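You operate a simulated robot arm through the tools that you are given. There is no shell and no other tool.

The job below is to be done with a simulated two-armed robot. You get a single attempt, and the scene is never put back.

JOB
Pick up the can that says "Spare" from the top of the teal bench with one hand, pass it to the other hand and put it on the top of the fitting bench. Set down upright: can.

It is judged by the outcome, as a careful person would: the job done as asked, and still so three seconds after it is handed in. It fails if anything else is knocked over, pushed out of place, dropped, spilled or broken.

ROBOT AND FRAMES
Two 7-joint arms with two-finger parallel grippers on one trunk, on a base that drives. Base frame: it is fixed to the floor where the robot stands at the start and does not move with it; the origin is under the middle of the robot, x ahead of it, y to its left, z up; the surface under the hand at the start is at about z = 80. Lengths are in cm, angles in degrees, forces in N, time in s.
The left shoulder is at the start at [21.8, 17.1, 102.7], the right one opposite. Places, roughly: top of the fitting bench [-140, 10, 90]. Payload 4.4 kg a hand.
The tool frame of a hand sits at the grasp point between the pads (the TCP): z along the fingers, y along the line on which they close. The tips reach 2.3 cm beyond it. The gripper opens to 9.4 cm. The fingers are 3.8 cm wide and 1 cm thick; the gripper's body (5.4 by 9.6 cm) begins 3.9 cm behind the TCP.
Orientation is that of the tool frame in the base frame, as a unit quaternion [x, y, z, w]. With the fingers straight down and closing along the base's y, the tool's x points along the base's -x, its y along +y and its z along -z.

CONTROLS
- The arms move only by the tool jog_arm. It takes "left_rows", "right_rows" or both (then of equal length, played together; a hand with none holds still); each is a list of rows, each an object of numbers (a shift or turn left out is 0, a gripper value left out holds the last): "ax", "ay", "az": the turn, a rotation vector about the base's x, y, z in units of 4 degrees (1.0 is 4 degrees); "x", "y", "z": the shift along the base's x, y, z in units of 50 mm (1.0 is 50 mm); "grip": the opening, from 0 (shut) to 1 (fully open). In form: [{"ax": .., "ay": .., "az": .., "x": .., "y": .., "z": .., "grip": ..}, ...]. A call has 1 to 20 rows; each row shifts and turns the commanded pose from where the row before left it. A call with a number of a shift or a turn outside -1 to 1 is refused whole. Each row takes 0.2 s and may step no farther than 5 cm and 8.6 degrees from the row before; otherwise, or with a gripper value out of range, the whole call is refused. A pose out of reach is approached as far as the arm can. The call stops where the force on the tool passes 40 N (or 10 N more than at its start, if that is more) or the arm is blocked; 0.2 s more then pass. Each finger travels about 7.2 cm/s and halts on what it meets, pressing with about 38 N; the grip force reading is that of the motor and also rises with nothing between the fingers. The clock runs only during rows and for 0.2 s after the last one: add rows that do not move to give the fingers time. It gives the time, the measured TCP pose, the force on the tool (base axes), the opening and the grip force at its end, in the units of the frame above (readings bear some noise), with the torque about the TCP (base axes, N m) and any sound that the robot's microphone picked up.
- Cameras (640 x 400 px; columns grow to the right, rows downward): "scene" is now at [35.83, 0.05, 122.58]; the picture's right is [0.01, -1.00, 0.00], its down [0.22, 0.00, -0.98] and it looks along [0.98, 0.01, 0.22] (base axes); focal length 214 px, centre (320, 200). "left" rides on the left gripper at [8.6, -1.6, -7.4] in its tool frame; the picture's right is [0.18, 0.98, 0.00], its down [-0.58, 0.11, -0.81] and it looks along [-0.79, 0.15, 0.59] (tool axes); focal length 243 px, centre (320, 200). "right" rides on the right gripper at [8.7, 1.6, -7.5] in its tool frame; the picture's right is [-0.18, 0.98, 0.00], its down [-0.58, -0.11, -0.81] and it looks along [-0.79, -0.15, 0.59] (tool axes); focal length 243 px, centre (320, 200).
- snapshot(camera): a new picture of that camera. No time passes.
- slide_trunk(by): slides the trunk up (or, below 0, down) by that many cm; the arms and the scene camera ride with it, the base frame stays. It gives what a move gives, with no picture.
- roll_base(legs): drives the robot by 1 to 6 legs, each [ahead, left, turn to the left] in cm, cm and degrees, along the robot's own axes; the way and the turn of a leg run together, so that a leg with both is an arc; at most 150 cm and 180 degrees a leg. The arms and the cameras ride along, it lands a little off, and it stops where it bumps. It gives what a move gives.
- head_to(pan, tilt): turns the head with the scene camera to pan (to the left, within 80 degrees either way) and tilt (down, from -29 to 69), counted from straight ahead of the robot. It gives what a move gives.
- measure_at(camera, pixels): for up to 12 pixels [column, row] of the newest picture of that camera ("zoom" is the newest enlarged one), the place [x, y, z] in the base frame of the surface seen there, good to about 0.2 cm. No time passes.
- close_up(camera, box): a new picture of the part [left, top, right, bottom] of that camera's present view, enlarged. No time passes.
- close_job(): hands the job in; it is judged then, once.

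Unless the task says otherwise, let go and move clear before handing in.

The tools are called as a command line: name --argument value ..., lists and objects as JSON in quotes. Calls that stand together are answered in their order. jog_arm: Moves the arms, as the interface text tells. Its arguments: {"type":"object","properties":{"left_rows":{"type":"array"},"right_rows":{"type":"array"}},"required":[]} The other tools are called the same way: slide_trunk (by) slides the trunk up or down; roll_base (legs) drives the base; head_to (pan, tilt) turns the head that bears the scene camera; snapshot (camera) takes a picture; measure_at (camera, pixels) gives the place of the surface under pixels of a picture; close_up (camera, box) takes an enlarged picture of a part of a camera's view; close_job () hands the job in.

At the start:

```text
t: 0.0
left_eef_pos: [54.16, 33.26, 107.85]
left_ee_rot: [0.0, 1.0, -0.001, 0.0]
left_force: [-0.2, -0.4, 0.4]
left_torque: [-0.01, 0.04, -0.01]
left_gripper_width: 9.4
left_grasp_force: 0.0
right_eef_pos: [45.61, -9.77, 115.63]
right_ee_rot: [0.014, 1.0, 0.003, -0.009]
right_force: [195.4, -74.8, 45.6]
right_torque: [7.44, 21.1, 2.62]
right_gripper_width: 9.4
right_grasp_force: 0.2
trunk travel left (down, up): [-5.0, 33.8]
robot x, y, heading: [-0.33, 0.21, -0.0]
head pan, tilt: [45.8, 68.8]
```

scene: 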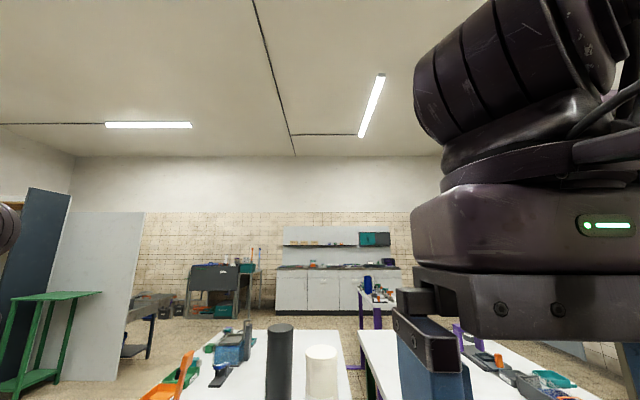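
right: 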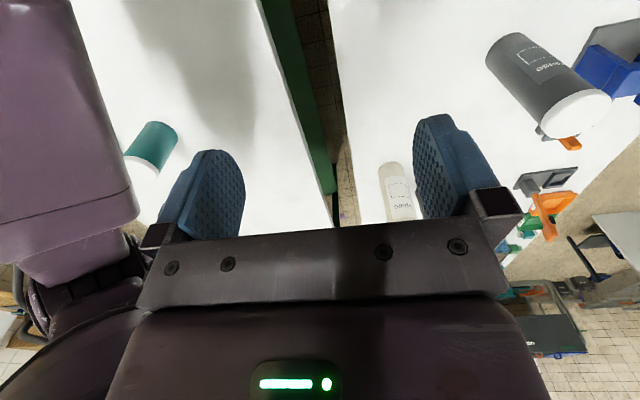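
left: 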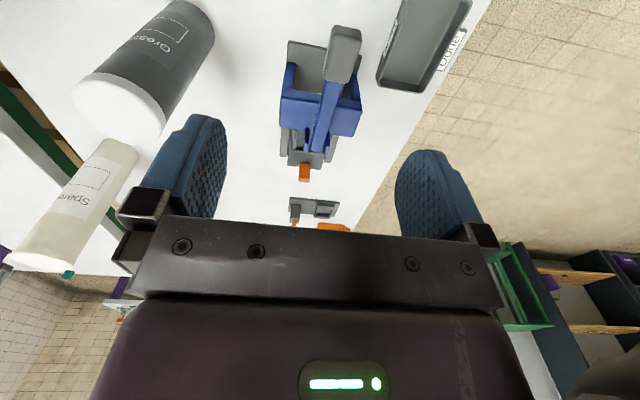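

The right hand reports a large force at the start (195 N), and it fills the right side of the scene picture (columns 410–640), so it may be pressing against the head. I'll take fresh pictures before moving anything.

snapshot --camera "scene"

snapshot --camera "left"

snapshot --camera "right"

```text
taken
```

scene: 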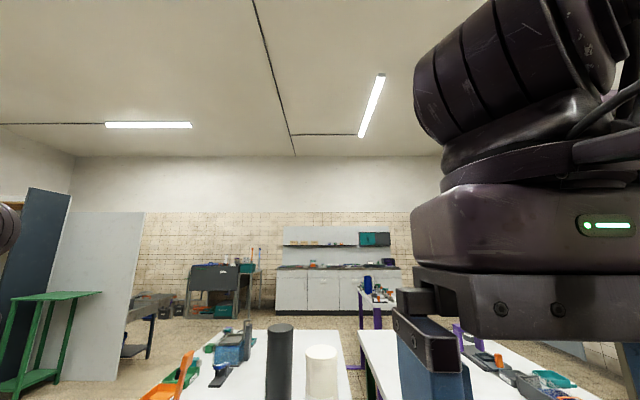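

```text
taken
```

left: 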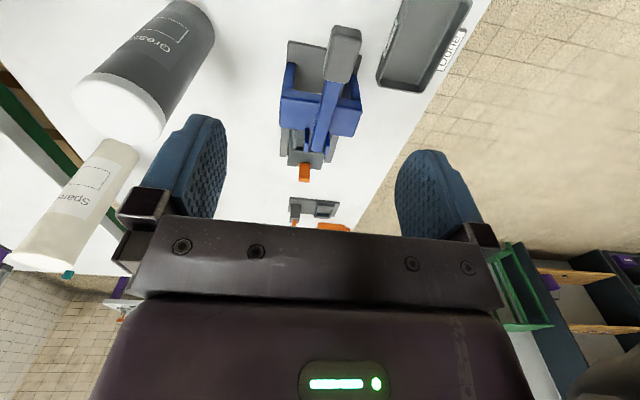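

```text
taken
```

right: 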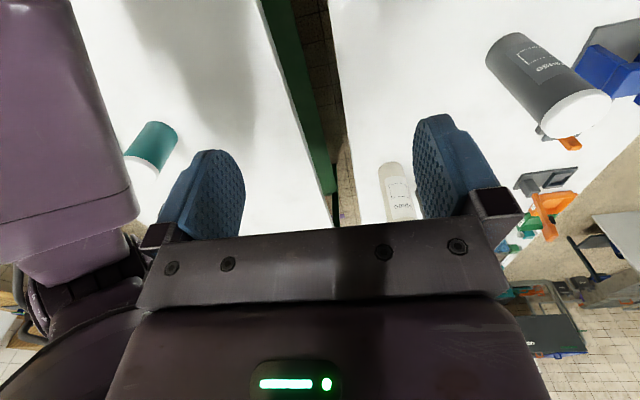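

The scene view looks slightly upward and the right gripper body sits at columns 410–640, so I can't tell yet whether it touches the head. I'll measure how far that gripper is from the camera, plus the places of the cans.

measure_at --camera "scene" --pixels '[[440, 80], [500, 120], [520, 230], [630, 230], [420, 220], [560, 320], [430, 360], [280, 330], [321, 352], [230, 345], [330, 340], [400, 340]]'

measure_at --camera "left" --pixels '[[60, 245], [120, 100], [112, 150], [80, 200], [30, 255], [185, 10], [60, 40], [40, 120], [320, 60], [430, 40], [20, 110], [460, 40]]'

measure_at --camera "right" --pixels '[[40, 100], [150, 145], [140, 170], [275, 60], [360, 100], [395, 170], [400, 215], [510, 40], [575, 115], [220, 20], [320, 200], [90, 200]]'

```text
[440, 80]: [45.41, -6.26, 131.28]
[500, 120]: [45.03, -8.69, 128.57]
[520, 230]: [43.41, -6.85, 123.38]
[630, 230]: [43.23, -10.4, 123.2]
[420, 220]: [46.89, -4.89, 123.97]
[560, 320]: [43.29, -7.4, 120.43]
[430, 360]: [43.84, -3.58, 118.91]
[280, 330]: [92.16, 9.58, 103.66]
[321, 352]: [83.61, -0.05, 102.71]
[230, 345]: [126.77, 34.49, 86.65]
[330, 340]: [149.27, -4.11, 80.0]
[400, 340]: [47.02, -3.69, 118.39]
```

```text
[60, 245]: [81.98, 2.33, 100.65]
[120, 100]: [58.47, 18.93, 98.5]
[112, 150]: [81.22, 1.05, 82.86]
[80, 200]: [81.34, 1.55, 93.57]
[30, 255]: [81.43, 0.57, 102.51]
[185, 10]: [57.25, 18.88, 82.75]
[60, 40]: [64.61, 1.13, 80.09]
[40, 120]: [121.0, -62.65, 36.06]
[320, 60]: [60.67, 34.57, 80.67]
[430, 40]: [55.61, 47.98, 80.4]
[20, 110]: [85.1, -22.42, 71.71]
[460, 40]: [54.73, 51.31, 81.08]
```

```text
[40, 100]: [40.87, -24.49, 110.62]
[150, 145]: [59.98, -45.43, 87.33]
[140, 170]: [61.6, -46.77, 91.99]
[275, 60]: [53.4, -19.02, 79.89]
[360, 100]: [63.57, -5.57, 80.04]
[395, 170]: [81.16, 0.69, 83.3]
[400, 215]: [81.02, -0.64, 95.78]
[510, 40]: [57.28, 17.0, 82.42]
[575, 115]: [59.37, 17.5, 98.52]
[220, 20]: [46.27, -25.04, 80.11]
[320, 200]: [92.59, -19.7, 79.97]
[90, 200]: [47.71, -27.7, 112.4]
```

The reported force and torque match a single contact on the back of the right hand near [43, -10, 126]. Something at the head side is pushing the hand forward and to the right. I'll ease the right hand along that direction, away from the head, in small steps.

jog_arm --right_rows '[{"x": 0.2, "y": -0.08, "z": 0.04}, {"x": 0.2, "y": -0.08, "z": 0.04}]'

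```text
t: 0.6
left_eef_pos: [54.17, 33.31, 107.78]
left_ee_rot: [0.001, 1.0, 0.0, 0.001]
left_force: [0.7, -0.5, 0.1]
left_torque: [0.01, 0.02, 0.04]
left_gripper_width: 9.42
left_grasp_force: 0.1
right_eef_pos: [47.55, -10.67, 116.19]
right_ee_rot: [0.013, 1.0, 0.002, -0.009]
right_force: [1.1, -0.1, 0.2]
right_torque: [-0.01, -0.04, 0.0]
right_gripper_width: 9.42
right_grasp_force: 0.2
trunk travel left (down, up): [-5.0, 33.8]
robot x, y, heading: [0.36, -0.43, -0.1]
head pan, tilt: [45.8, 68.8]
```

The force is gone, so the hand was pressing against the head. I'll move the right hand well clear, forward and to the right at the same height where nothing stands above about z = 104, and then look around.

jog_arm --right_rows '[{"x": 0.6, "y": -0.4}, {"x": 0.6, "y": -0.6}, {"x": 0.5, "y": -0.8}, {"x": 0.3, "y": -0.8}]'

snapshot --camera "scene"

```text
t: 1.6
left_eef_pos: [54.2, 33.29, 107.86]
left_ee_rot: [0.0, 1.0, -0.001, 0.0]
left_force: [0.2, -0.2, -0.6]
left_torque: [0.05, -0.01, 0.01]
left_gripper_width: 9.4
left_grasp_force: 0.1
right_eef_pos: [57.48, -23.77, 115.88]
right_ee_rot: [0.014, 1.0, 0.003, -0.01]
right_force: [-0.1, 0.7, -0.1]
right_torque: [0.02, 0.02, 0.01]
right_gripper_width: 9.39
right_grasp_force: 0.0
trunk travel left (down, up): [-5.0, 33.8]
robot x, y, heading: [0.09, -0.13, 0.1]
head pan, tilt: [45.8, 68.8]
```

```text
taken
```

scene: 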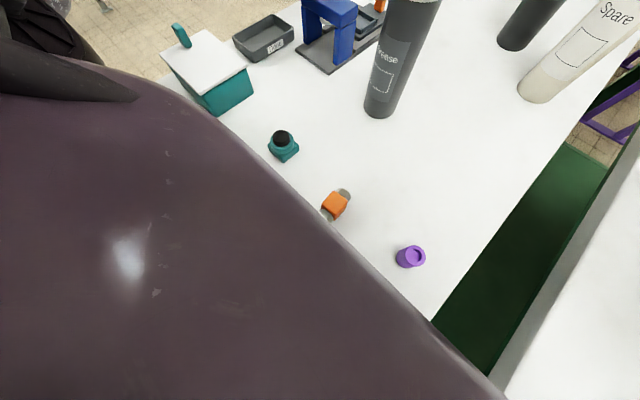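

The head has now sprung to its commanded pose, and "Spare" can be read on the cream can at (620, 15). I'll look straight ahead and down to survey both benches.

head_to --pan 0 --tilt 35

snapshot --camera "scene"

```text
t: 2.7
left_eef_pos: [54.14, 33.28, 107.9]
left_ee_rot: [0.0, 1.0, 0.0, 0.0]
left_force: [-0.5, 0.7, 0.3]
left_torque: [0.02, -0.02, 0.01]
left_gripper_width: 9.41
left_grasp_force: 0.0
right_eef_pos: [57.61, -23.65, 116.04]
right_ee_rot: [0.014, 1.0, 0.003, -0.01]
right_force: [0.0, 0.4, 0.0]
right_torque: [0.01, -0.03, 0.0]
right_gripper_width: 9.39
right_grasp_force: 0.0
trunk travel left (down, up): [-5.0, 33.8]
robot x, y, heading: [0.04, -0.28, 0.2]
head pan, tilt: [0.0, 35.0]
```

```text
taken
```

scene: 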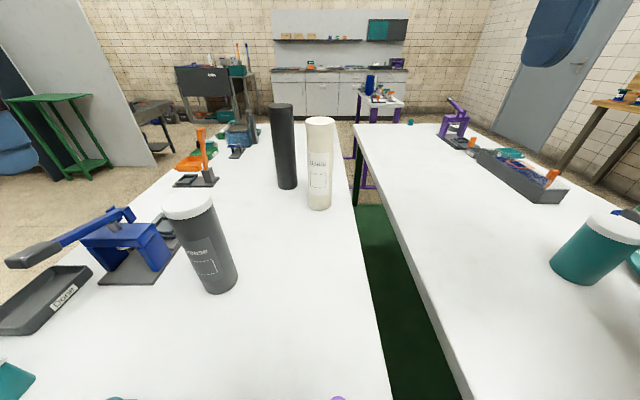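

Both white-topped benches are visible, with the cream "Spare" can at (319, 165) on the left one. I need to see which bench is teal and whether another "Spare" can exists, so I'll pan right and left.

head_to --pan -50 --tilt 35

snapshot --camera "scene"

head_to --pan 60 --tilt 35

snapshot --camera "scene"

head_to --pan 0 --tilt 60

snapshot --camera "scene"

```text
t: 3.9
left_eef_pos: [54.19, 33.26, 107.77]
left_ee_rot: [0.001, 1.0, 0.0, 0.0]
left_force: [-0.2, 0.1, 0.4]
left_torque: [-0.02, -0.03, -0.01]
left_gripper_width: 9.4
left_grasp_force: 0.0
right_eef_pos: [57.53, -23.61, 115.93]
right_ee_rot: [0.014, 1.0, 0.003, -0.009]
right_force: [0.4, 0.2, -0.3]
right_torque: [0.0, 0.03, 0.01]
right_gripper_width: 9.38
right_grasp_force: 0.1
trunk travel left (down, up): [-5.0, 33.8]
robot x, y, heading: [-0.05, -0.14, -0.3]
head pan, tilt: [-50.0, 35.0]
```

```text
taken
```

scene: 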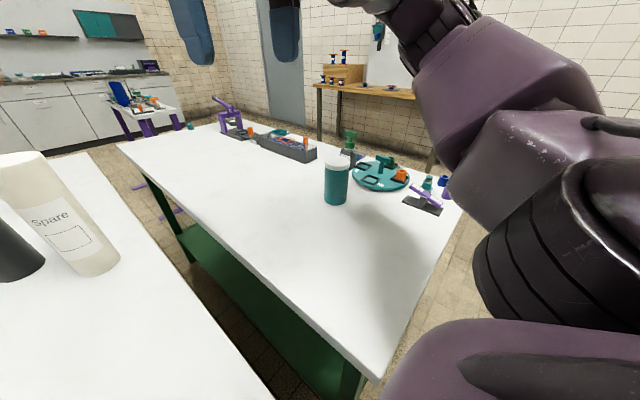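

```text
t: 5.8
left_eef_pos: [54.14, 33.43, 107.84]
left_ee_rot: [0.0, 1.0, -0.001, 0.0]
left_force: [0.4, 0.3, 0.0]
left_torque: [-0.01, 0.05, -0.01]
left_gripper_width: 9.37
left_grasp_force: 0.0
right_eef_pos: [57.46, -23.61, 116.0]
right_ee_rot: [0.014, 1.0, 0.002, -0.01]
right_force: [-0.2, 0.5, 0.2]
right_torque: [0.02, 0.03, 0.0]
right_gripper_width: 9.42
right_grasp_force: 0.0
trunk travel left (down, up): [-5.0, 33.8]
robot x, y, heading: [0.12, 0.42, -0.2]
head pan, tilt: [60.0, 35.0]
```

```text
taken
```

scene: 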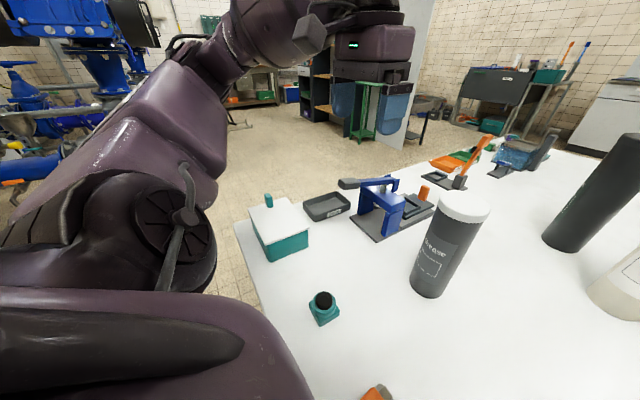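

```text
t: 7.1
left_eef_pos: [54.14, 33.26, 107.88]
left_ee_rot: [0.0, 1.0, 0.0, 0.0]
left_force: [0.1, -1.0, 1.1]
left_torque: [-0.01, -0.02, -0.03]
left_gripper_width: 9.4
left_grasp_force: 0.0
right_eef_pos: [57.51, -23.77, 115.96]
right_ee_rot: [0.014, 1.0, 0.003, -0.01]
right_force: [0.2, 0.0, -1.1]
right_torque: [0.0, 0.01, 0.03]
right_gripper_width: 9.37
right_grasp_force: 0.1
trunk travel left (down, up): [-5.0, 33.8]
robot x, y, heading: [-0.12, 0.29, -0.0]
head pan, tilt: [0.0, 60.0]
```

```text
taken
```

scene: 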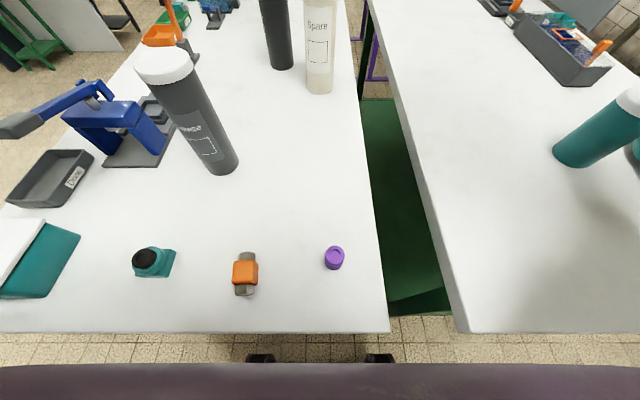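

The right bench has green legs, and the left bench holding the "Spare" can still shows no frame colour. I'll measure the bench edges and the can, and read the can's label up close.

measure_at --camera "scene" --pixels '[[10, 331], [200, 332], [386, 331], [360, 60], [455, 330], [630, 331], [318, 92], [306, 75], [333, 75], [265, 357], [282, 68], [220, 172]]'

close_up --camera "scene" --box '[240, 0, 400, 100]'

close_up --camera "scene" --box '[480, 80, 640, 180]'

```text
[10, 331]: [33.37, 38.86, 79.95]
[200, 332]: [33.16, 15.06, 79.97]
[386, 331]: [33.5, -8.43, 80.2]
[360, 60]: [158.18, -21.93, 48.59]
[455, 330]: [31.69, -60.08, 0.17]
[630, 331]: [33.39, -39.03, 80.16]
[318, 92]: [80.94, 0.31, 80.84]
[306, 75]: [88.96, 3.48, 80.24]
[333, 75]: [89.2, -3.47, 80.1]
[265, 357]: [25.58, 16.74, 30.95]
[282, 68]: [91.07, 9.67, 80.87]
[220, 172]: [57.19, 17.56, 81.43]
```

```text
4.00 times, centred on (320, 50) of scene
```

zoom: 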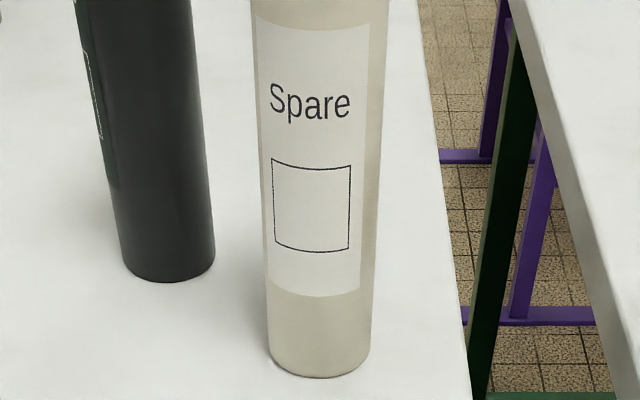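

```text
4.00 times, centred on (560, 130) of scene
```

zoom: 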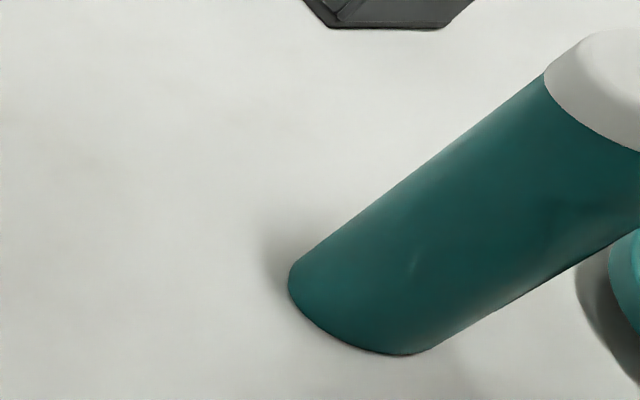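

The label clearly reads "Spare" on the cream can at about [84, 0]. I still need the frame colour of the left bench and a look behind, so I'll raise the trunk for clearance and look to both sides.

slide_trunk --by 10

head_to --pan 80 --tilt 25

snapshot --camera "scene"

head_to --pan -80 --tilt 25

snapshot --camera "scene"

```text
t: 8.4
left_eef_pos: [54.35, 33.3, 117.74]
left_ee_rot: [0.0, 1.0, 0.001, -0.002]
left_force: [0.7, 0.4, -0.6]
left_torque: [0.0, 0.04, 0.02]
left_gripper_width: 9.39
left_grasp_force: 0.1
right_eef_pos: [57.84, -23.51, 125.74]
right_ee_rot: [0.015, 1.0, 0.001, -0.011]
right_force: [0.0, -0.4, -0.5]
right_torque: [0.0, 0.06, 0.03]
right_gripper_width: 9.41
right_grasp_force: 0.1
trunk travel left (down, up): [-15.0, 23.8]
robot x, y, heading: [0.18, 0.02, 0.3]
head pan, tilt: [0.0, 60.0]
```

```text
t: 9.9
left_eef_pos: [54.15, 33.27, 117.71]
left_ee_rot: [0.0, 1.0, 0.0, 0.0]
left_force: [-0.1, 0.2, 0.0]
left_torque: [-0.02, 0.01, -0.01]
left_gripper_width: 9.4
left_grasp_force: 0.0
right_eef_pos: [57.54, -23.51, 125.97]
right_ee_rot: [0.013, 1.0, 0.002, -0.01]
right_force: [-0.4, 0.0, -1.3]
right_torque: [-0.03, 0.02, 0.0]
right_gripper_width: 9.41
right_grasp_force: 0.0
trunk travel left (down, up): [-15.0, 23.8]
robot x, y, heading: [-0.1, -0.05, -0.4]
head pan, tilt: [80.0, 25.0]
```

```text
taken
```

scene: 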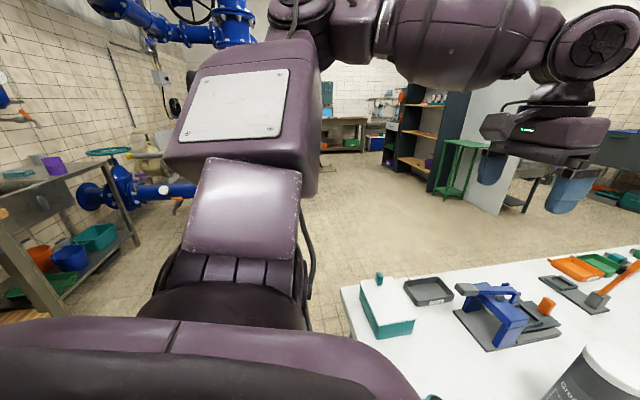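

```text
t: 12.4
left_eef_pos: [53.97, 33.31, 117.84]
left_ee_rot: [0.0, 1.0, 0.0, 0.0]
left_force: [-0.5, -0.2, 0.2]
left_torque: [0.01, -0.02, 0.0]
left_gripper_width: 9.4
left_grasp_force: 0.0
right_eef_pos: [57.68, -23.55, 126.01]
right_ee_rot: [0.014, 1.0, 0.002, -0.009]
right_force: [0.4, -0.8, 0.5]
right_torque: [-0.01, -0.01, 0.02]
right_gripper_width: 9.42
right_grasp_force: 0.0
trunk travel left (down, up): [-15.0, 23.8]
robot x, y, heading: [-0.17, 0.09, -0.1]
head pan, tilt: [-80.0, 25.0]
```

```text
taken
```

scene: 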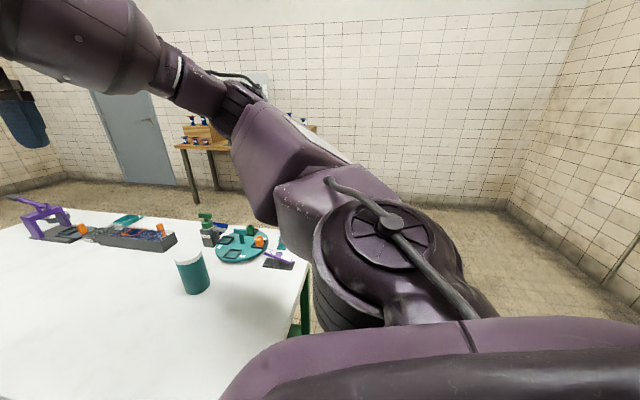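

Behind and to the left I see a pipe-fitting bench (left of the pan-80 picture, columns 0–140) and open floor between. I'll back up 35 cm with the arms raised to see the left bench's frame.

roll_base --legs '[[-35, 0, 0]]'

head_to --pan 0 --tilt 50

snapshot --camera "scene"

```text
t: 14.7
left_eef_pos: [19.03, 33.31, 117.74]
left_ee_rot: [0.001, 1.0, 0.0, -0.001]
left_force: [0.0, 0.1, 0.7]
left_torque: [0.01, 0.0, -0.02]
left_gripper_width: 9.39
left_grasp_force: 0.1
right_eef_pos: [22.45, -23.64, 125.98]
right_ee_rot: [0.015, 1.0, 0.003, -0.009]
right_force: [0.2, 0.4, -0.7]
right_torque: [0.01, -0.02, 0.0]
right_gripper_width: 9.4
right_grasp_force: 0.1
trunk travel left (down, up): [-15.0, 23.8]
robot x, y, heading: [-35.14, -0.22, -0.1]
head pan, tilt: [-80.0, 25.0]
```

```text
t: 16.2
left_eef_pos: [19.07, 33.07, 117.8]
left_ee_rot: [0.001, 1.0, 0.001, 0.0]
left_force: [-0.7, -0.7, 0.2]
left_torque: [0.0, 0.02, -0.02]
left_gripper_width: 9.39
left_grasp_force: 0.0
right_eef_pos: [22.53, -23.67, 126.11]
right_ee_rot: [0.015, 1.0, 0.003, -0.009]
right_force: [-0.6, 0.8, -0.1]
right_torque: [0.03, -0.01, 0.0]
right_gripper_width: 9.4
right_grasp_force: 0.0
trunk travel left (down, up): [-15.0, 23.8]
robot x, y, heading: [-35.19, 0.08, -0.4]
head pan, tilt: [0.0, 50.0]
```

```text
taken
```

scene: 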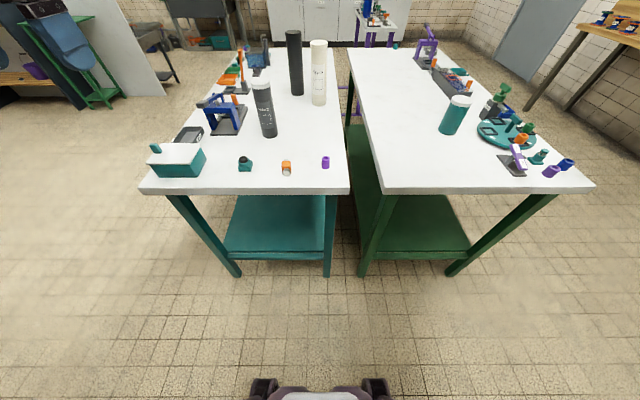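

The left bench has teal legs and a teal shelf, so the "Spare" can on it is the right one. Next I'll turn partway left to survey the fitting bench behind before picking.

roll_base --legs '[[0, 0, 80]]'

head_to --pan 70 --tilt 30

snapshot --camera "scene"

```text
t: 20.1
left_eef_pos: [-58.8, 59.05, 117.84]
left_ee_rot: [-0.644, 0.765, 0.0, 0.0]
left_force: [0.5, -0.3, 0.6]
left_torque: [-0.02, 0.0, -0.01]
left_gripper_width: 9.4
left_grasp_force: 0.0
right_eef_pos: [-2.14, 52.92, 126.1]
right_ee_rot: [-0.633, 0.774, -0.004, -0.009]
right_force: [0.3, -0.3, 0.4]
right_torque: [0.01, -0.01, -0.02]
right_gripper_width: 9.41
right_grasp_force: 0.0
trunk travel left (down, up): [-15.0, 23.8]
robot x, y, heading: [-35.05, 0.04, 80.3]
head pan, tilt: [0.0, 50.0]
```

```text
t: 21.5
left_eef_pos: [-58.69, 59.18, 117.84]
left_ee_rot: [-0.644, 0.765, 0.0, 0.0]
left_force: [0.1, -0.4, 0.9]
left_torque: [0.01, -0.01, -0.01]
left_gripper_width: 9.4
left_grasp_force: 0.0
right_eef_pos: [-2.25, 52.85, 126.0]
right_ee_rot: [-0.633, 0.774, -0.005, -0.009]
right_force: [0.6, 0.7, -0.9]
right_torque: [0.02, -0.01, 0.0]
right_gripper_width: 9.39
right_grasp_force: 0.1
trunk travel left (down, up): [-15.0, 23.8]
robot x, y, heading: [-34.84, -0.08, 80.3]
head pan, tilt: [70.0, 30.0]
```

```text
taken
```

scene: 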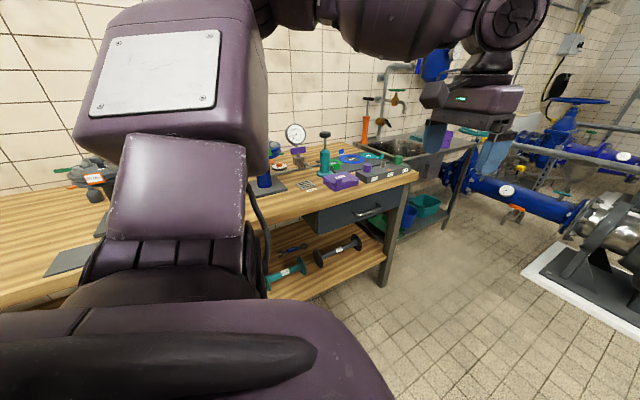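

A wooden-topped bench with tools and a drawer is behind (columns 0–420), next to a sink stand. I'll measure its edges and the items on it.

measure_at --camera "scene" --pixels '[[415, 172], [290, 215], [262, 225], [60, 235], [40, 215], [20, 290], [275, 205], [305, 185], [70, 260], [340, 180], [270, 180], [400, 160]]'

close_up --camera "scene" --box '[240, 100, 480, 250]'

close_up --camera "scene" --box '[0, 120, 240, 270]'

```text
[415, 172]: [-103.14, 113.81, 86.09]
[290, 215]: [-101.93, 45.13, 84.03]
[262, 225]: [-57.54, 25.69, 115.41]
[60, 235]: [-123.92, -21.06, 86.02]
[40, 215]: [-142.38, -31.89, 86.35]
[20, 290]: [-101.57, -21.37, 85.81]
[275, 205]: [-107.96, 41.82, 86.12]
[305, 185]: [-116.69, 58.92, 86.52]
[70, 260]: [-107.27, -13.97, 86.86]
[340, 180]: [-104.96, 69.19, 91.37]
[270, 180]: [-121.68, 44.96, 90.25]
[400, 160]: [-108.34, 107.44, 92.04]
```

```text
2.67 times, centred on (360, 175) of scene
```

zoom: 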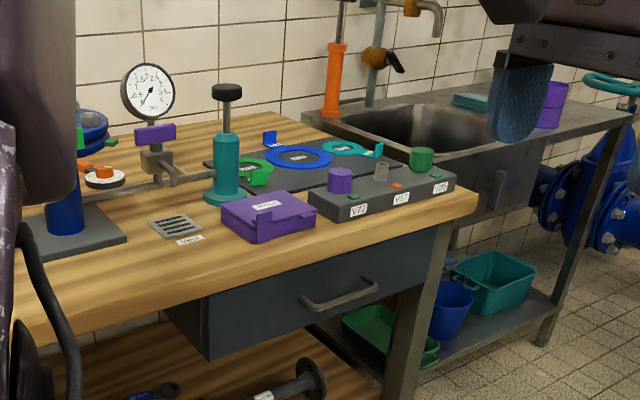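

```text
2.67 times, centred on (120, 195) of scene
```

zoom: 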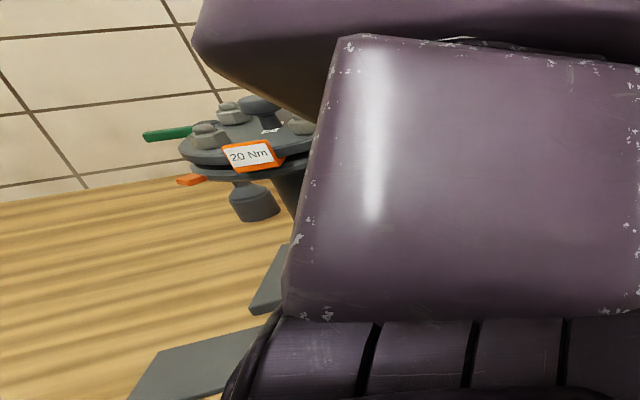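

The fitting bench top is at z ≈ 86 with its front edge at x ≈ -102, and the gauge assembly and trays sit at y 40–110. I'll shift away from it and turn to face it for a complete view.

roll_base --legs '[[0, -15, 0], [0, 0, 100]]'

head_to --pan 0 --tilt 30

snapshot --camera "scene"

```text
t: 27.6
left_eef_pos: [-75.92, -33.1, 117.81]
left_ee_rot: [1.0, -0.027, 0.001, 0.0]
left_force: [0.0, -0.5, 0.2]
left_torque: [0.03, -0.01, 0.0]
left_gripper_width: 9.42
left_grasp_force: 0.0
right_eef_pos: [-76.46, 23.93, 125.95]
right_ee_rot: [0.999, -0.039, 0.009, 0.003]
right_force: [1.0, 0.0, 0.6]
right_torque: [0.0, -0.03, 0.01]
right_gripper_width: 9.41
right_grasp_force: 0.0
trunk travel left (down, up): [-15.0, 23.8]
robot x, y, heading: [-19.88, -2.46, 176.9]
head pan, tilt: [70.0, 30.0]
```

```text
t: 29.0
left_eef_pos: [-75.94, -33.01, 117.72]
left_ee_rot: [1.0, -0.026, 0.0, 0.0]
left_force: [0.4, -0.5, -0.2]
left_torque: [0.01, -0.01, 0.0]
left_gripper_width: 9.43
left_grasp_force: 0.0
right_eef_pos: [-76.56, 23.84, 126.0]
right_ee_rot: [0.999, -0.039, 0.009, 0.003]
right_force: [0.5, 0.3, -0.5]
right_torque: [-0.03, -0.01, 0.01]
right_gripper_width: 9.43
right_grasp_force: 0.0
trunk travel left (down, up): [-15.0, 23.8]
robot x, y, heading: [-20.48, -2.44, 177.1]
head pan, tilt: [0.0, 30.0]
```

```text
taken
```

scene: 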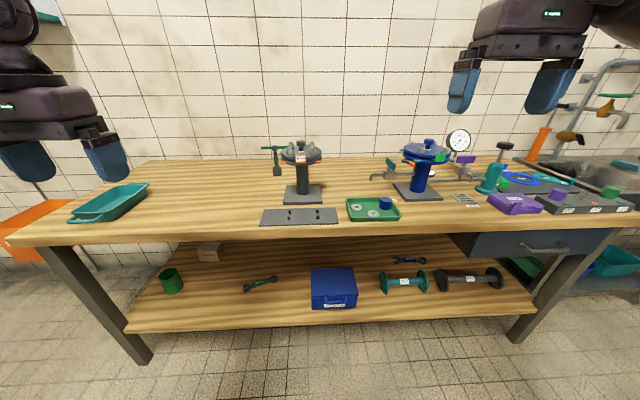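

The whole fitting bench is in view, and there's a large free patch of wood at columns 160–255, rows 175–235, left of the grey plate and right of the teal tray. I'll measure it and its neighbours.

measure_at --camera "scene" --pixels '[[200, 210], [200, 180], [235, 235], [150, 238], [147, 190], [100, 218], [262, 222], [285, 195], [278, 150], [250, 190], [180, 160], [430, 222]]'

close_up --camera "scene" --box '[20, 120, 340, 320]'

```text
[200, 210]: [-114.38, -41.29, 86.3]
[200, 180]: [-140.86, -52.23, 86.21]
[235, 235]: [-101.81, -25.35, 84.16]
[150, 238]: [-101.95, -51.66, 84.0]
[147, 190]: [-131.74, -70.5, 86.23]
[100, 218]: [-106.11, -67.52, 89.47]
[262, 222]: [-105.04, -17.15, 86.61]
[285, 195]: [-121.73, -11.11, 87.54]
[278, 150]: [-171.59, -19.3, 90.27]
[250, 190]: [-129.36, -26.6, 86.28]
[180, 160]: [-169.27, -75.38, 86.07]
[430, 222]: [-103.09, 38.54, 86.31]
```

```text
2.00 times, centred on (180, 220) of scene
```

zoom: 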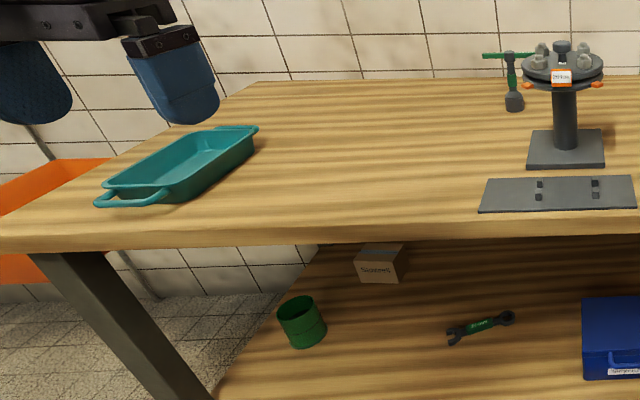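

The free patch spans about y -58 to -18 behind x = -103 at z ≈ 86.2, so I'll aim for roughly [-118, -39]. Now I'll drive back to the teal bench by the same swept path, stopping with the can slightly to the robot's right.

roll_base --legs '[[0, 0, -177]]'

head_to --pan 0 --tilt 40

snapshot --camera "scene"

```text
t: 36.5
left_eef_pos: [33.22, 32.04, 117.86]
left_ee_rot: [-0.011, 1.0, 0.0, -0.001]
left_force: [0.3, -1.1, 0.1]
left_torque: [0.0, -0.01, 0.02]
left_gripper_width: 9.4
left_grasp_force: 0.0
right_eef_pos: [38.07, -24.82, 126.13]
right_ee_rot: [0.002, 1.0, 0.003, -0.01]
right_force: [-0.3, -0.8, 0.1]
right_torque: [0.01, -0.03, -0.02]
right_gripper_width: 9.41
right_grasp_force: 0.1
trunk travel left (down, up): [-15.0, 23.8]
robot x, y, heading: [-20.36, -2.4, 1.4]
head pan, tilt: [0.0, 30.0]
```

```text
t: 37.3
left_eef_pos: [33.15, 31.87, 117.84]
left_ee_rot: [-0.011, 1.0, -0.001, 0.0]
left_force: [0.4, 0.3, -0.8]
left_torque: [0.01, -0.01, 0.05]
left_gripper_width: 9.37
left_grasp_force: 0.1
right_eef_pos: [38.02, -24.85, 125.96]
right_ee_rot: [0.002, 1.0, 0.003, -0.01]
right_force: [-0.1, 0.4, -0.5]
right_torque: [-0.01, 0.0, 0.01]
right_gripper_width: 9.38
right_grasp_force: 0.1
trunk travel left (down, up): [-15.0, 23.8]
robot x, y, heading: [-20.38, -2.85, 1.6]
head pan, tilt: [0.0, 40.0]
```

```text
taken
```

scene: 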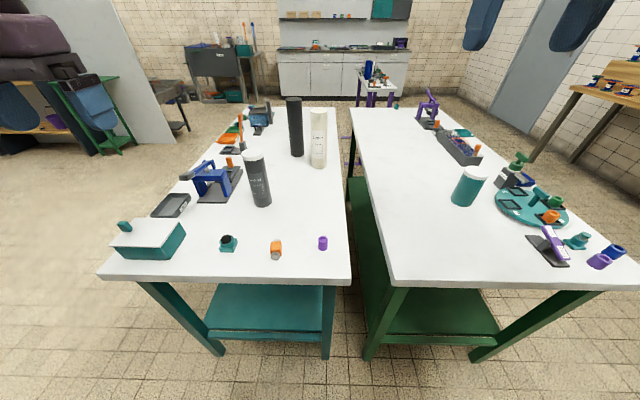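

Back in front of the teal bench with nothing disturbed. I'll drive up to about [0, 8], heading 0, so the can is a bit to the right of centre.

roll_base --legs '[[19.5, 10, -1.5]]'

head_to --pan -5 --tilt 45

snapshot --camera "scene"

```text
t: 39.0
left_eef_pos: [53.42, 40.72, 117.91]
left_ee_rot: [0.002, 1.0, 0.001, 0.0]
left_force: [0.3, -0.5, -0.4]
left_torque: [-0.03, -0.02, 0.02]
left_gripper_width: 9.41
left_grasp_force: 0.0
right_eef_pos: [56.64, -16.09, 126.15]
right_ee_rot: [0.016, 1.0, 0.003, -0.01]
right_force: [1.0, -0.1, 0.2]
right_torque: [0.03, -0.01, 0.03]
right_gripper_width: 9.41
right_grasp_force: 0.0
trunk travel left (down, up): [-15.0, 23.8]
robot x, y, heading: [-1.09, 7.36, -0.2]
head pan, tilt: [0.0, 40.0]
```

```text
t: 39.6
left_eef_pos: [53.44, 40.65, 117.8]
left_ee_rot: [0.001, 1.0, 0.0, 0.0]
left_force: [-0.5, 0.3, 0.6]
left_torque: [-0.02, 0.0, -0.02]
left_gripper_width: 9.4
left_grasp_force: 0.0
right_eef_pos: [56.84, -16.2, 125.99]
right_ee_rot: [0.016, 1.0, 0.003, -0.01]
right_force: [0.1, 0.0, -1.2]
right_torque: [0.03, -0.03, -0.04]
right_gripper_width: 9.41
right_grasp_force: 0.1
trunk travel left (down, up): [-15.0, 23.8]
robot x, y, heading: [-0.68, 7.46, -0.3]
head pan, tilt: [-5.0, 45.0]
```

```text
taken
```

scene: 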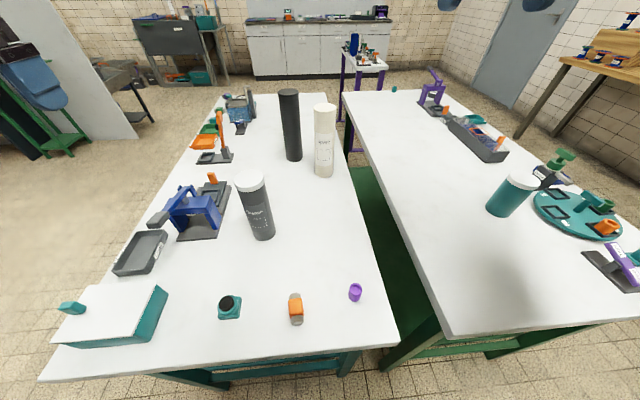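

close_up --camera "scene" --box '[260, 80, 388, 190]'

```text
3.64 times, centred on (324, 135) of scene
```

zoom: 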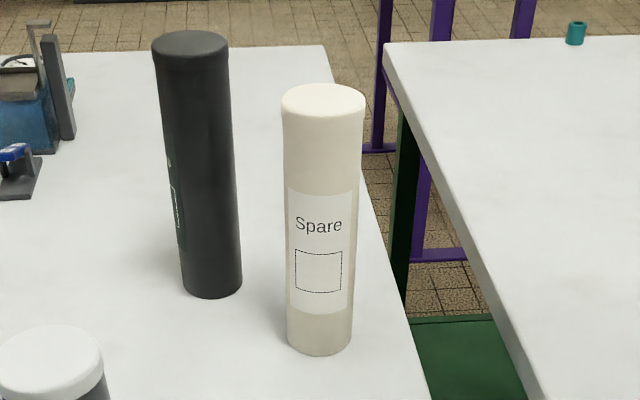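

The close-up shows the "Spare" can's cap rim (283–364, row 100) and its base (row 350) clearly. I'll measure them for the can's axis, width and height, along with the black can.

measure_at --camera "zoom" --pixels '[[286, 101], [361, 101], [322, 112], [322, 89], [322, 100], [289, 270], [350, 270], [320, 270], [320, 345], [190, 45], [212, 290], [182, 270]]'

```text
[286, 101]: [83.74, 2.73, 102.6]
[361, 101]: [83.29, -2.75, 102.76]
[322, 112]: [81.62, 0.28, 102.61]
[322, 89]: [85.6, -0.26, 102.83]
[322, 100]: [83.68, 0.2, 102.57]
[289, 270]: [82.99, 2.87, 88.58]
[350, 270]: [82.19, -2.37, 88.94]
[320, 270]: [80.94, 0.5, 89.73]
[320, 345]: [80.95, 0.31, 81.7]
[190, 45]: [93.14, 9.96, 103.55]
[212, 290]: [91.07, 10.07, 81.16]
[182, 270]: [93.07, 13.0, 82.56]
```

The can is about 5.8 cm wide, centred near [83.7, 0.1] and running from z 80 to 102.7, which fits the gripper well. I'll start pitching the right hand forward in free air, moving it forward so the wrist stays clear of the head.

jog_arm --right_rows '[{"ay": -1, "x": 0.25, "grip": 1}, {"ay": -1, "x": 0.25}, {"ay": -1, "x": 0.25}, {"ay": -1, "x": 0.25}, {"ay": -1, "x": 0.25}, {"ay": -1, "x": 0.25}, {"ay": -1, "x": 0.25}, {"ay": -1, "x": 0.25}]'

snapshot --camera "scene"

```text
t: 41.4
left_eef_pos: [53.49, 40.63, 117.8]
left_ee_rot: [0.001, 1.0, 0.0, 0.0]
left_force: [-0.3, 0.3, 0.7]
left_torque: [0.0, -0.01, -0.01]
left_gripper_width: 9.39
left_grasp_force: 0.1
right_eef_pos: [66.86, -16.2, 125.96]
right_ee_rot: [0.014, 0.964, 0.007, 0.267]
right_force: [0.2, -0.8, -0.7]
right_torque: [0.01, 0.01, 0.0]
right_gripper_width: 9.41
right_grasp_force: 0.1
trunk travel left (down, up): [-15.0, 23.8]
robot x, y, heading: [-0.66, 7.43, -0.2]
head pan, tilt: [-5.0, 45.0]
```

```text
taken
```

scene: 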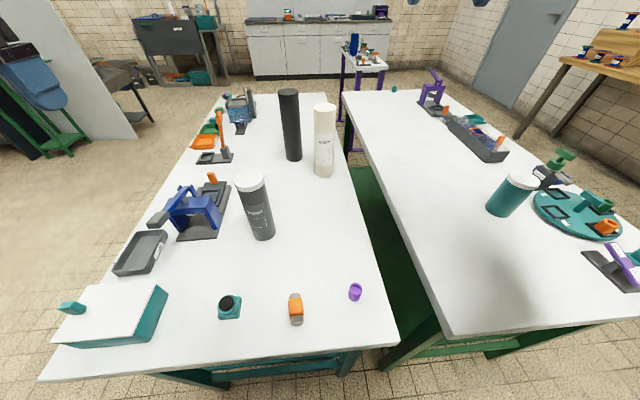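

The pitch works with no force on the hand. I'll finish turning to about 60° and begin moving down and toward the can's line, still short of it.

jog_arm --right_rows '[{"ay": -1, "z": -0.2, "y": 0.2}, {"ay": -1, "z": -0.2, "y": 0.2}, {"ay": -1, "z": -0.2, "y": 0.2}, {"ay": -1, "z": -0.2, "y": 0.2}, {"ay": -1, "z": -0.2, "y": 0.2}, {"ay": -1, "z": -0.2, "y": 0.2}, {"ay": -1, "z": -0.2, "y": 0.2}]'

head_to --pan -8 --tilt 30

snapshot --camera "scene"

snapshot --camera "right"

```text
t: 43.0
left_eef_pos: [53.39, 40.59, 117.77]
left_ee_rot: [0.002, 1.0, 0.0, 0.0]
left_force: [-0.1, 0.3, 0.0]
left_torque: [-0.02, -0.02, 0.01]
left_gripper_width: 9.43
left_grasp_force: 0.2
right_eef_pos: [66.81, -9.32, 118.92]
right_ee_rot: [0.013, 0.871, 0.01, 0.492]
right_force: [-0.3, 0.0, 0.3]
right_torque: [0.0, -0.02, 0.01]
right_gripper_width: 9.41
right_grasp_force: 0.0
trunk travel left (down, up): [-15.0, 23.8]
robot x, y, heading: [-0.96, 7.36, -0.7]
head pan, tilt: [-5.0, 45.0]
```

```text
t: 43.8
left_eef_pos: [53.41, 40.57, 117.87]
left_ee_rot: [0.002, 1.0, 0.0, 0.0]
left_force: [0.1, -0.2, -0.4]
left_torque: [0.0, 0.02, 0.01]
left_gripper_width: 9.38
left_grasp_force: 0.0
right_eef_pos: [66.74, -9.3, 118.96]
right_ee_rot: [0.013, 0.871, 0.009, 0.491]
right_force: [-0.1, -1.1, 0.3]
right_torque: [-0.01, -0.02, -0.01]
right_gripper_width: 9.41
right_grasp_force: 0.1
trunk travel left (down, up): [-15.0, 23.8]
robot x, y, heading: [-0.93, 7.65, -0.3]
head pan, tilt: [-8.0, 30.0]
```

```text
taken
```

scene: 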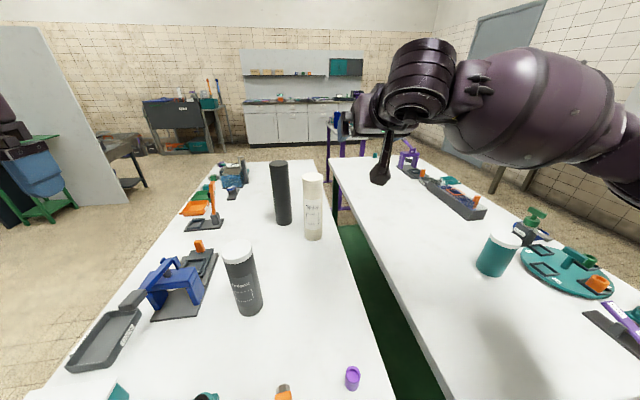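

```text
taken
```

right: 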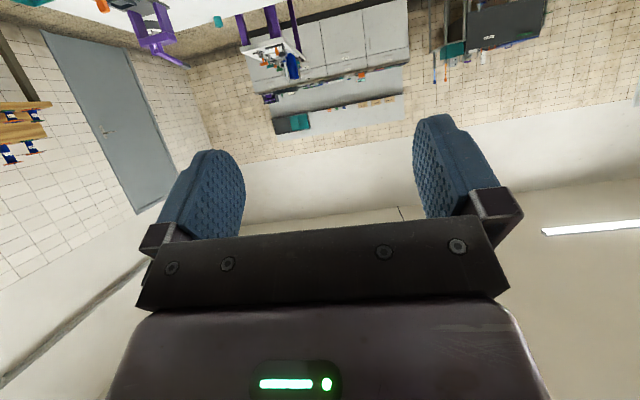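

The right hand now points forward with its camera mount hanging down at (380, 180). I'll measure that mount, the purple cap at (352, 378) and the wrist so the descent to the bench stays clear.

measure_at --camera "scene" --pixels '[[379, 182], [383, 160], [395, 130], [352, 372], [355, 385], [405, 90], [420, 115], [365, 110], [540, 150], [600, 170], [238, 248], [262, 300]]'

close_up --camera "scene" --box '[300, 20, 500, 220]'

```text
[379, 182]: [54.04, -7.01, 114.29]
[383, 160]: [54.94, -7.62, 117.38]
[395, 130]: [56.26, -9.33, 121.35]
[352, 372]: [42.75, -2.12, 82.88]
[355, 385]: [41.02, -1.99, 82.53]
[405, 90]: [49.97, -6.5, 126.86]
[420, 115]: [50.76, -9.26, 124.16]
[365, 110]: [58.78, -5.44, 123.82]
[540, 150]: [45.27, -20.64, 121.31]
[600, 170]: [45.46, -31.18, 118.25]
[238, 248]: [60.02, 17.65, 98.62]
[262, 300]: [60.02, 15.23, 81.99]
```

```text
2.00 times, centred on (400, 120) of scene
```

zoom: 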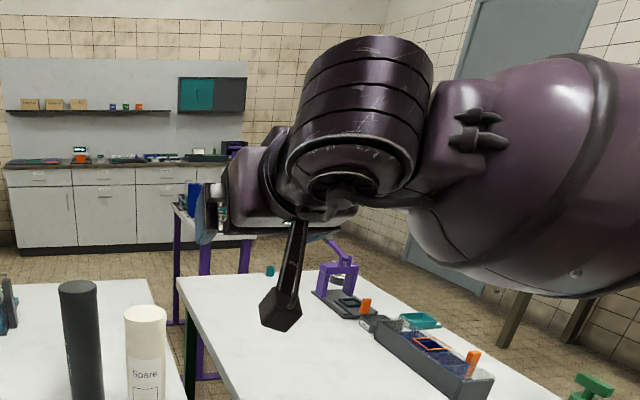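

The camera mount bottom is at z ≈ 114.3, only 4.7 below the TCP, and the forearm runs out toward the teal can on the green bench. I'll shift the base left about 12 cm and raise the trunk so the right arm reaches straight ahead with its forearm clear.

roll_base --legs '[[0, 12, 0]]'

slide_trunk --by 8

head_to --pan -20 --tilt 40

snapshot --camera "scene"

```text
t: 45.5
left_eef_pos: [53.46, 52.54, 117.81]
left_ee_rot: [0.002, 1.0, 0.0, 0.0]
left_force: [0.1, -0.6, -0.7]
left_torque: [-0.03, 0.0, -0.01]
left_gripper_width: 9.4
left_grasp_force: 0.0
right_eef_pos: [66.94, 2.64, 118.92]
right_ee_rot: [0.012, 0.87, 0.01, 0.492]
right_force: [0.3, 0.1, -0.3]
right_torque: [0.01, -0.02, -0.01]
right_gripper_width: 9.4
right_grasp_force: 0.0
trunk travel left (down, up): [-15.0, 23.8]
robot x, y, heading: [-0.74, 19.55, -0.1]
head pan, tilt: [-8.0, 30.0]
```

```text
t: 46.6
left_eef_pos: [53.51, 52.4, 125.59]
left_ee_rot: [0.003, 1.0, 0.0, -0.001]
left_force: [-0.1, -0.2, -0.8]
left_torque: [0.0, -0.01, 0.06]
left_gripper_width: 9.4
left_grasp_force: 0.1
right_eef_pos: [66.93, 2.66, 126.77]
right_ee_rot: [0.013, 0.871, 0.01, 0.491]
right_force: [1.0, -1.1, -0.3]
right_torque: [0.03, -0.02, -0.03]
right_gripper_width: 9.4
right_grasp_force: 0.1
trunk travel left (down, up): [-23.0, 15.8]
robot x, y, heading: [-0.9, 19.23, -0.2]
head pan, tilt: [-8.0, 30.0]
```

```text
t: 47.4
left_eef_pos: [53.58, 52.47, 125.89]
left_ee_rot: [0.002, 1.0, 0.0, 0.001]
left_force: [-0.5, -1.0, 0.1]
left_torque: [0.03, 0.01, 0.0]
left_gripper_width: 9.38
left_grasp_force: 0.0
right_eef_pos: [66.79, 2.56, 127.04]
right_ee_rot: [0.013, 0.871, 0.01, 0.491]
right_force: [-0.3, 0.7, -1.1]
right_torque: [0.0, -0.03, -0.01]
right_gripper_width: 9.39
right_grasp_force: 0.0
trunk travel left (down, up): [-23.0, 15.8]
robot x, y, heading: [-1.21, 19.23, -0.2]
head pan, tilt: [-20.0, 40.0]
```

```text
taken
```

scene: 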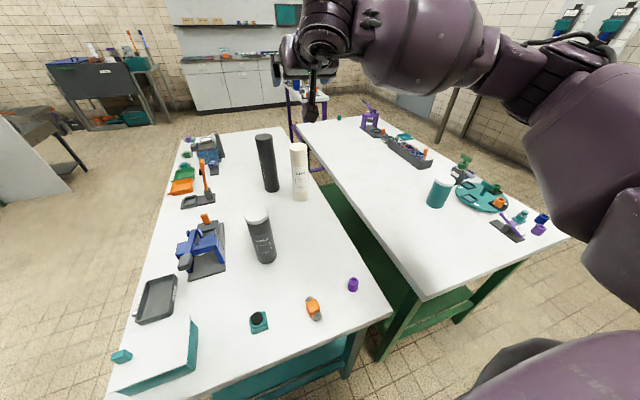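

The elbow is high and out to the right, well above both benches. I'll lower the hand toward z ≈ 105 on the can's line and check again.

jog_arm --right_rows '[{"z": -0.6, "y": -0.07}, {"z": -0.6, "y": -0.07}, {"z": -0.6, "y": -0.07}, {"z": -0.6, "y": -0.07}, {"z": -0.6, "y": -0.07}, {"z": -0.6, "y": -0.07}, {"z": -0.6, "y": -0.07}]'

snapshot --camera "scene"

snapshot --camera "right"

```text
t: 49.0
left_eef_pos: [53.49, 52.54, 125.77]
left_ee_rot: [0.002, 1.0, 0.0, 0.001]
left_force: [-0.6, 0.4, 0.3]
left_torque: [0.02, 0.03, 0.01]
left_gripper_width: 9.39
left_grasp_force: 0.0
right_eef_pos: [66.93, 0.11, 105.94]
right_ee_rot: [0.012, 0.871, 0.01, 0.491]
right_force: [0.0, 0.1, -0.2]
right_torque: [-0.01, -0.04, 0.01]
right_gripper_width: 9.42
right_grasp_force: 0.1
trunk travel left (down, up): [-23.0, 15.8]
robot x, y, heading: [-0.88, 19.54, -0.1]
head pan, tilt: [-20.0, 40.0]
```

```text
taken
```

scene: 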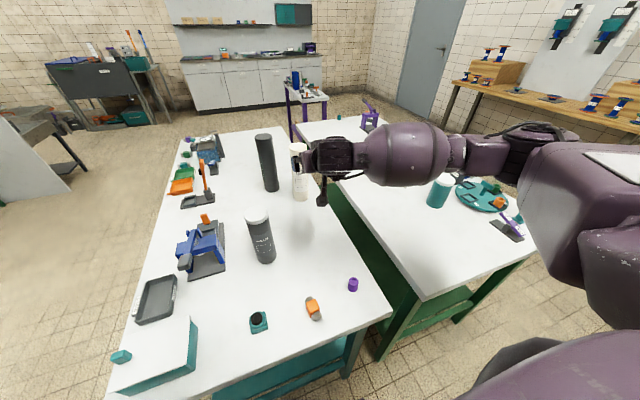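

```text
taken
```

right: 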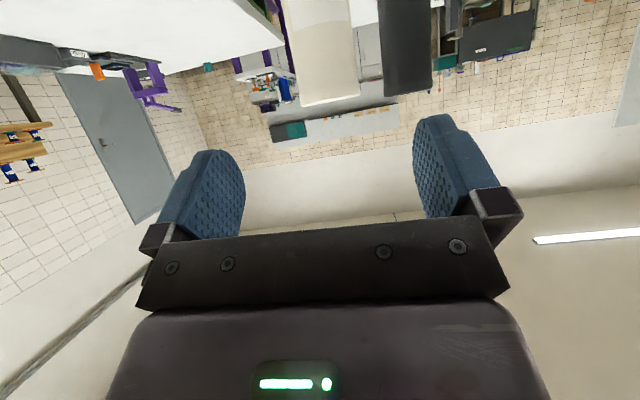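

The hand is level with the can, which sits between the fingers in the right picture at (325, 50). The forearm now passes near the teal can at (440, 190), so I'll measure their heights.

measure_at --camera "scene" --pixels '[[400, 150], [400, 180], [455, 155], [455, 172], [500, 160], [520, 190], [560, 260], [445, 178], [437, 203], [322, 203], [325, 150], [535, 145]]'

close_up --camera "scene" --box '[260, 100, 500, 250]'

```text
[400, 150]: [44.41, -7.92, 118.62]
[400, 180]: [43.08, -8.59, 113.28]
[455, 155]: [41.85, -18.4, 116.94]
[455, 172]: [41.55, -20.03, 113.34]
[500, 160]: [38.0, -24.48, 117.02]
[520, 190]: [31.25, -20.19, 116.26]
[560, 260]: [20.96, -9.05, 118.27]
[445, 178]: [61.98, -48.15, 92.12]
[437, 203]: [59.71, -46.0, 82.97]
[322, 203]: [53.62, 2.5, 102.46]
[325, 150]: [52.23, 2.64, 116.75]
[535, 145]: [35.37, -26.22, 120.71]
```

```text
2.67 times, centred on (380, 175) of scene
```

zoom: 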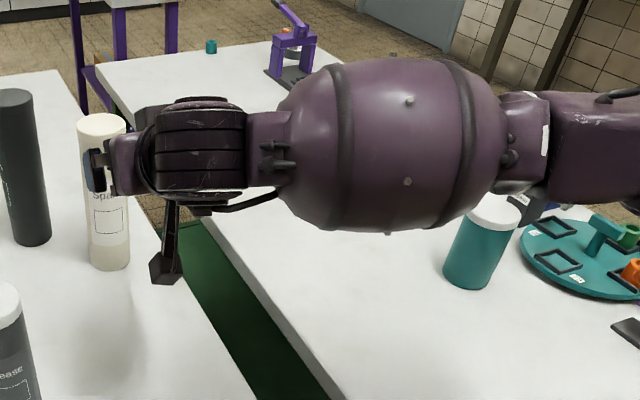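

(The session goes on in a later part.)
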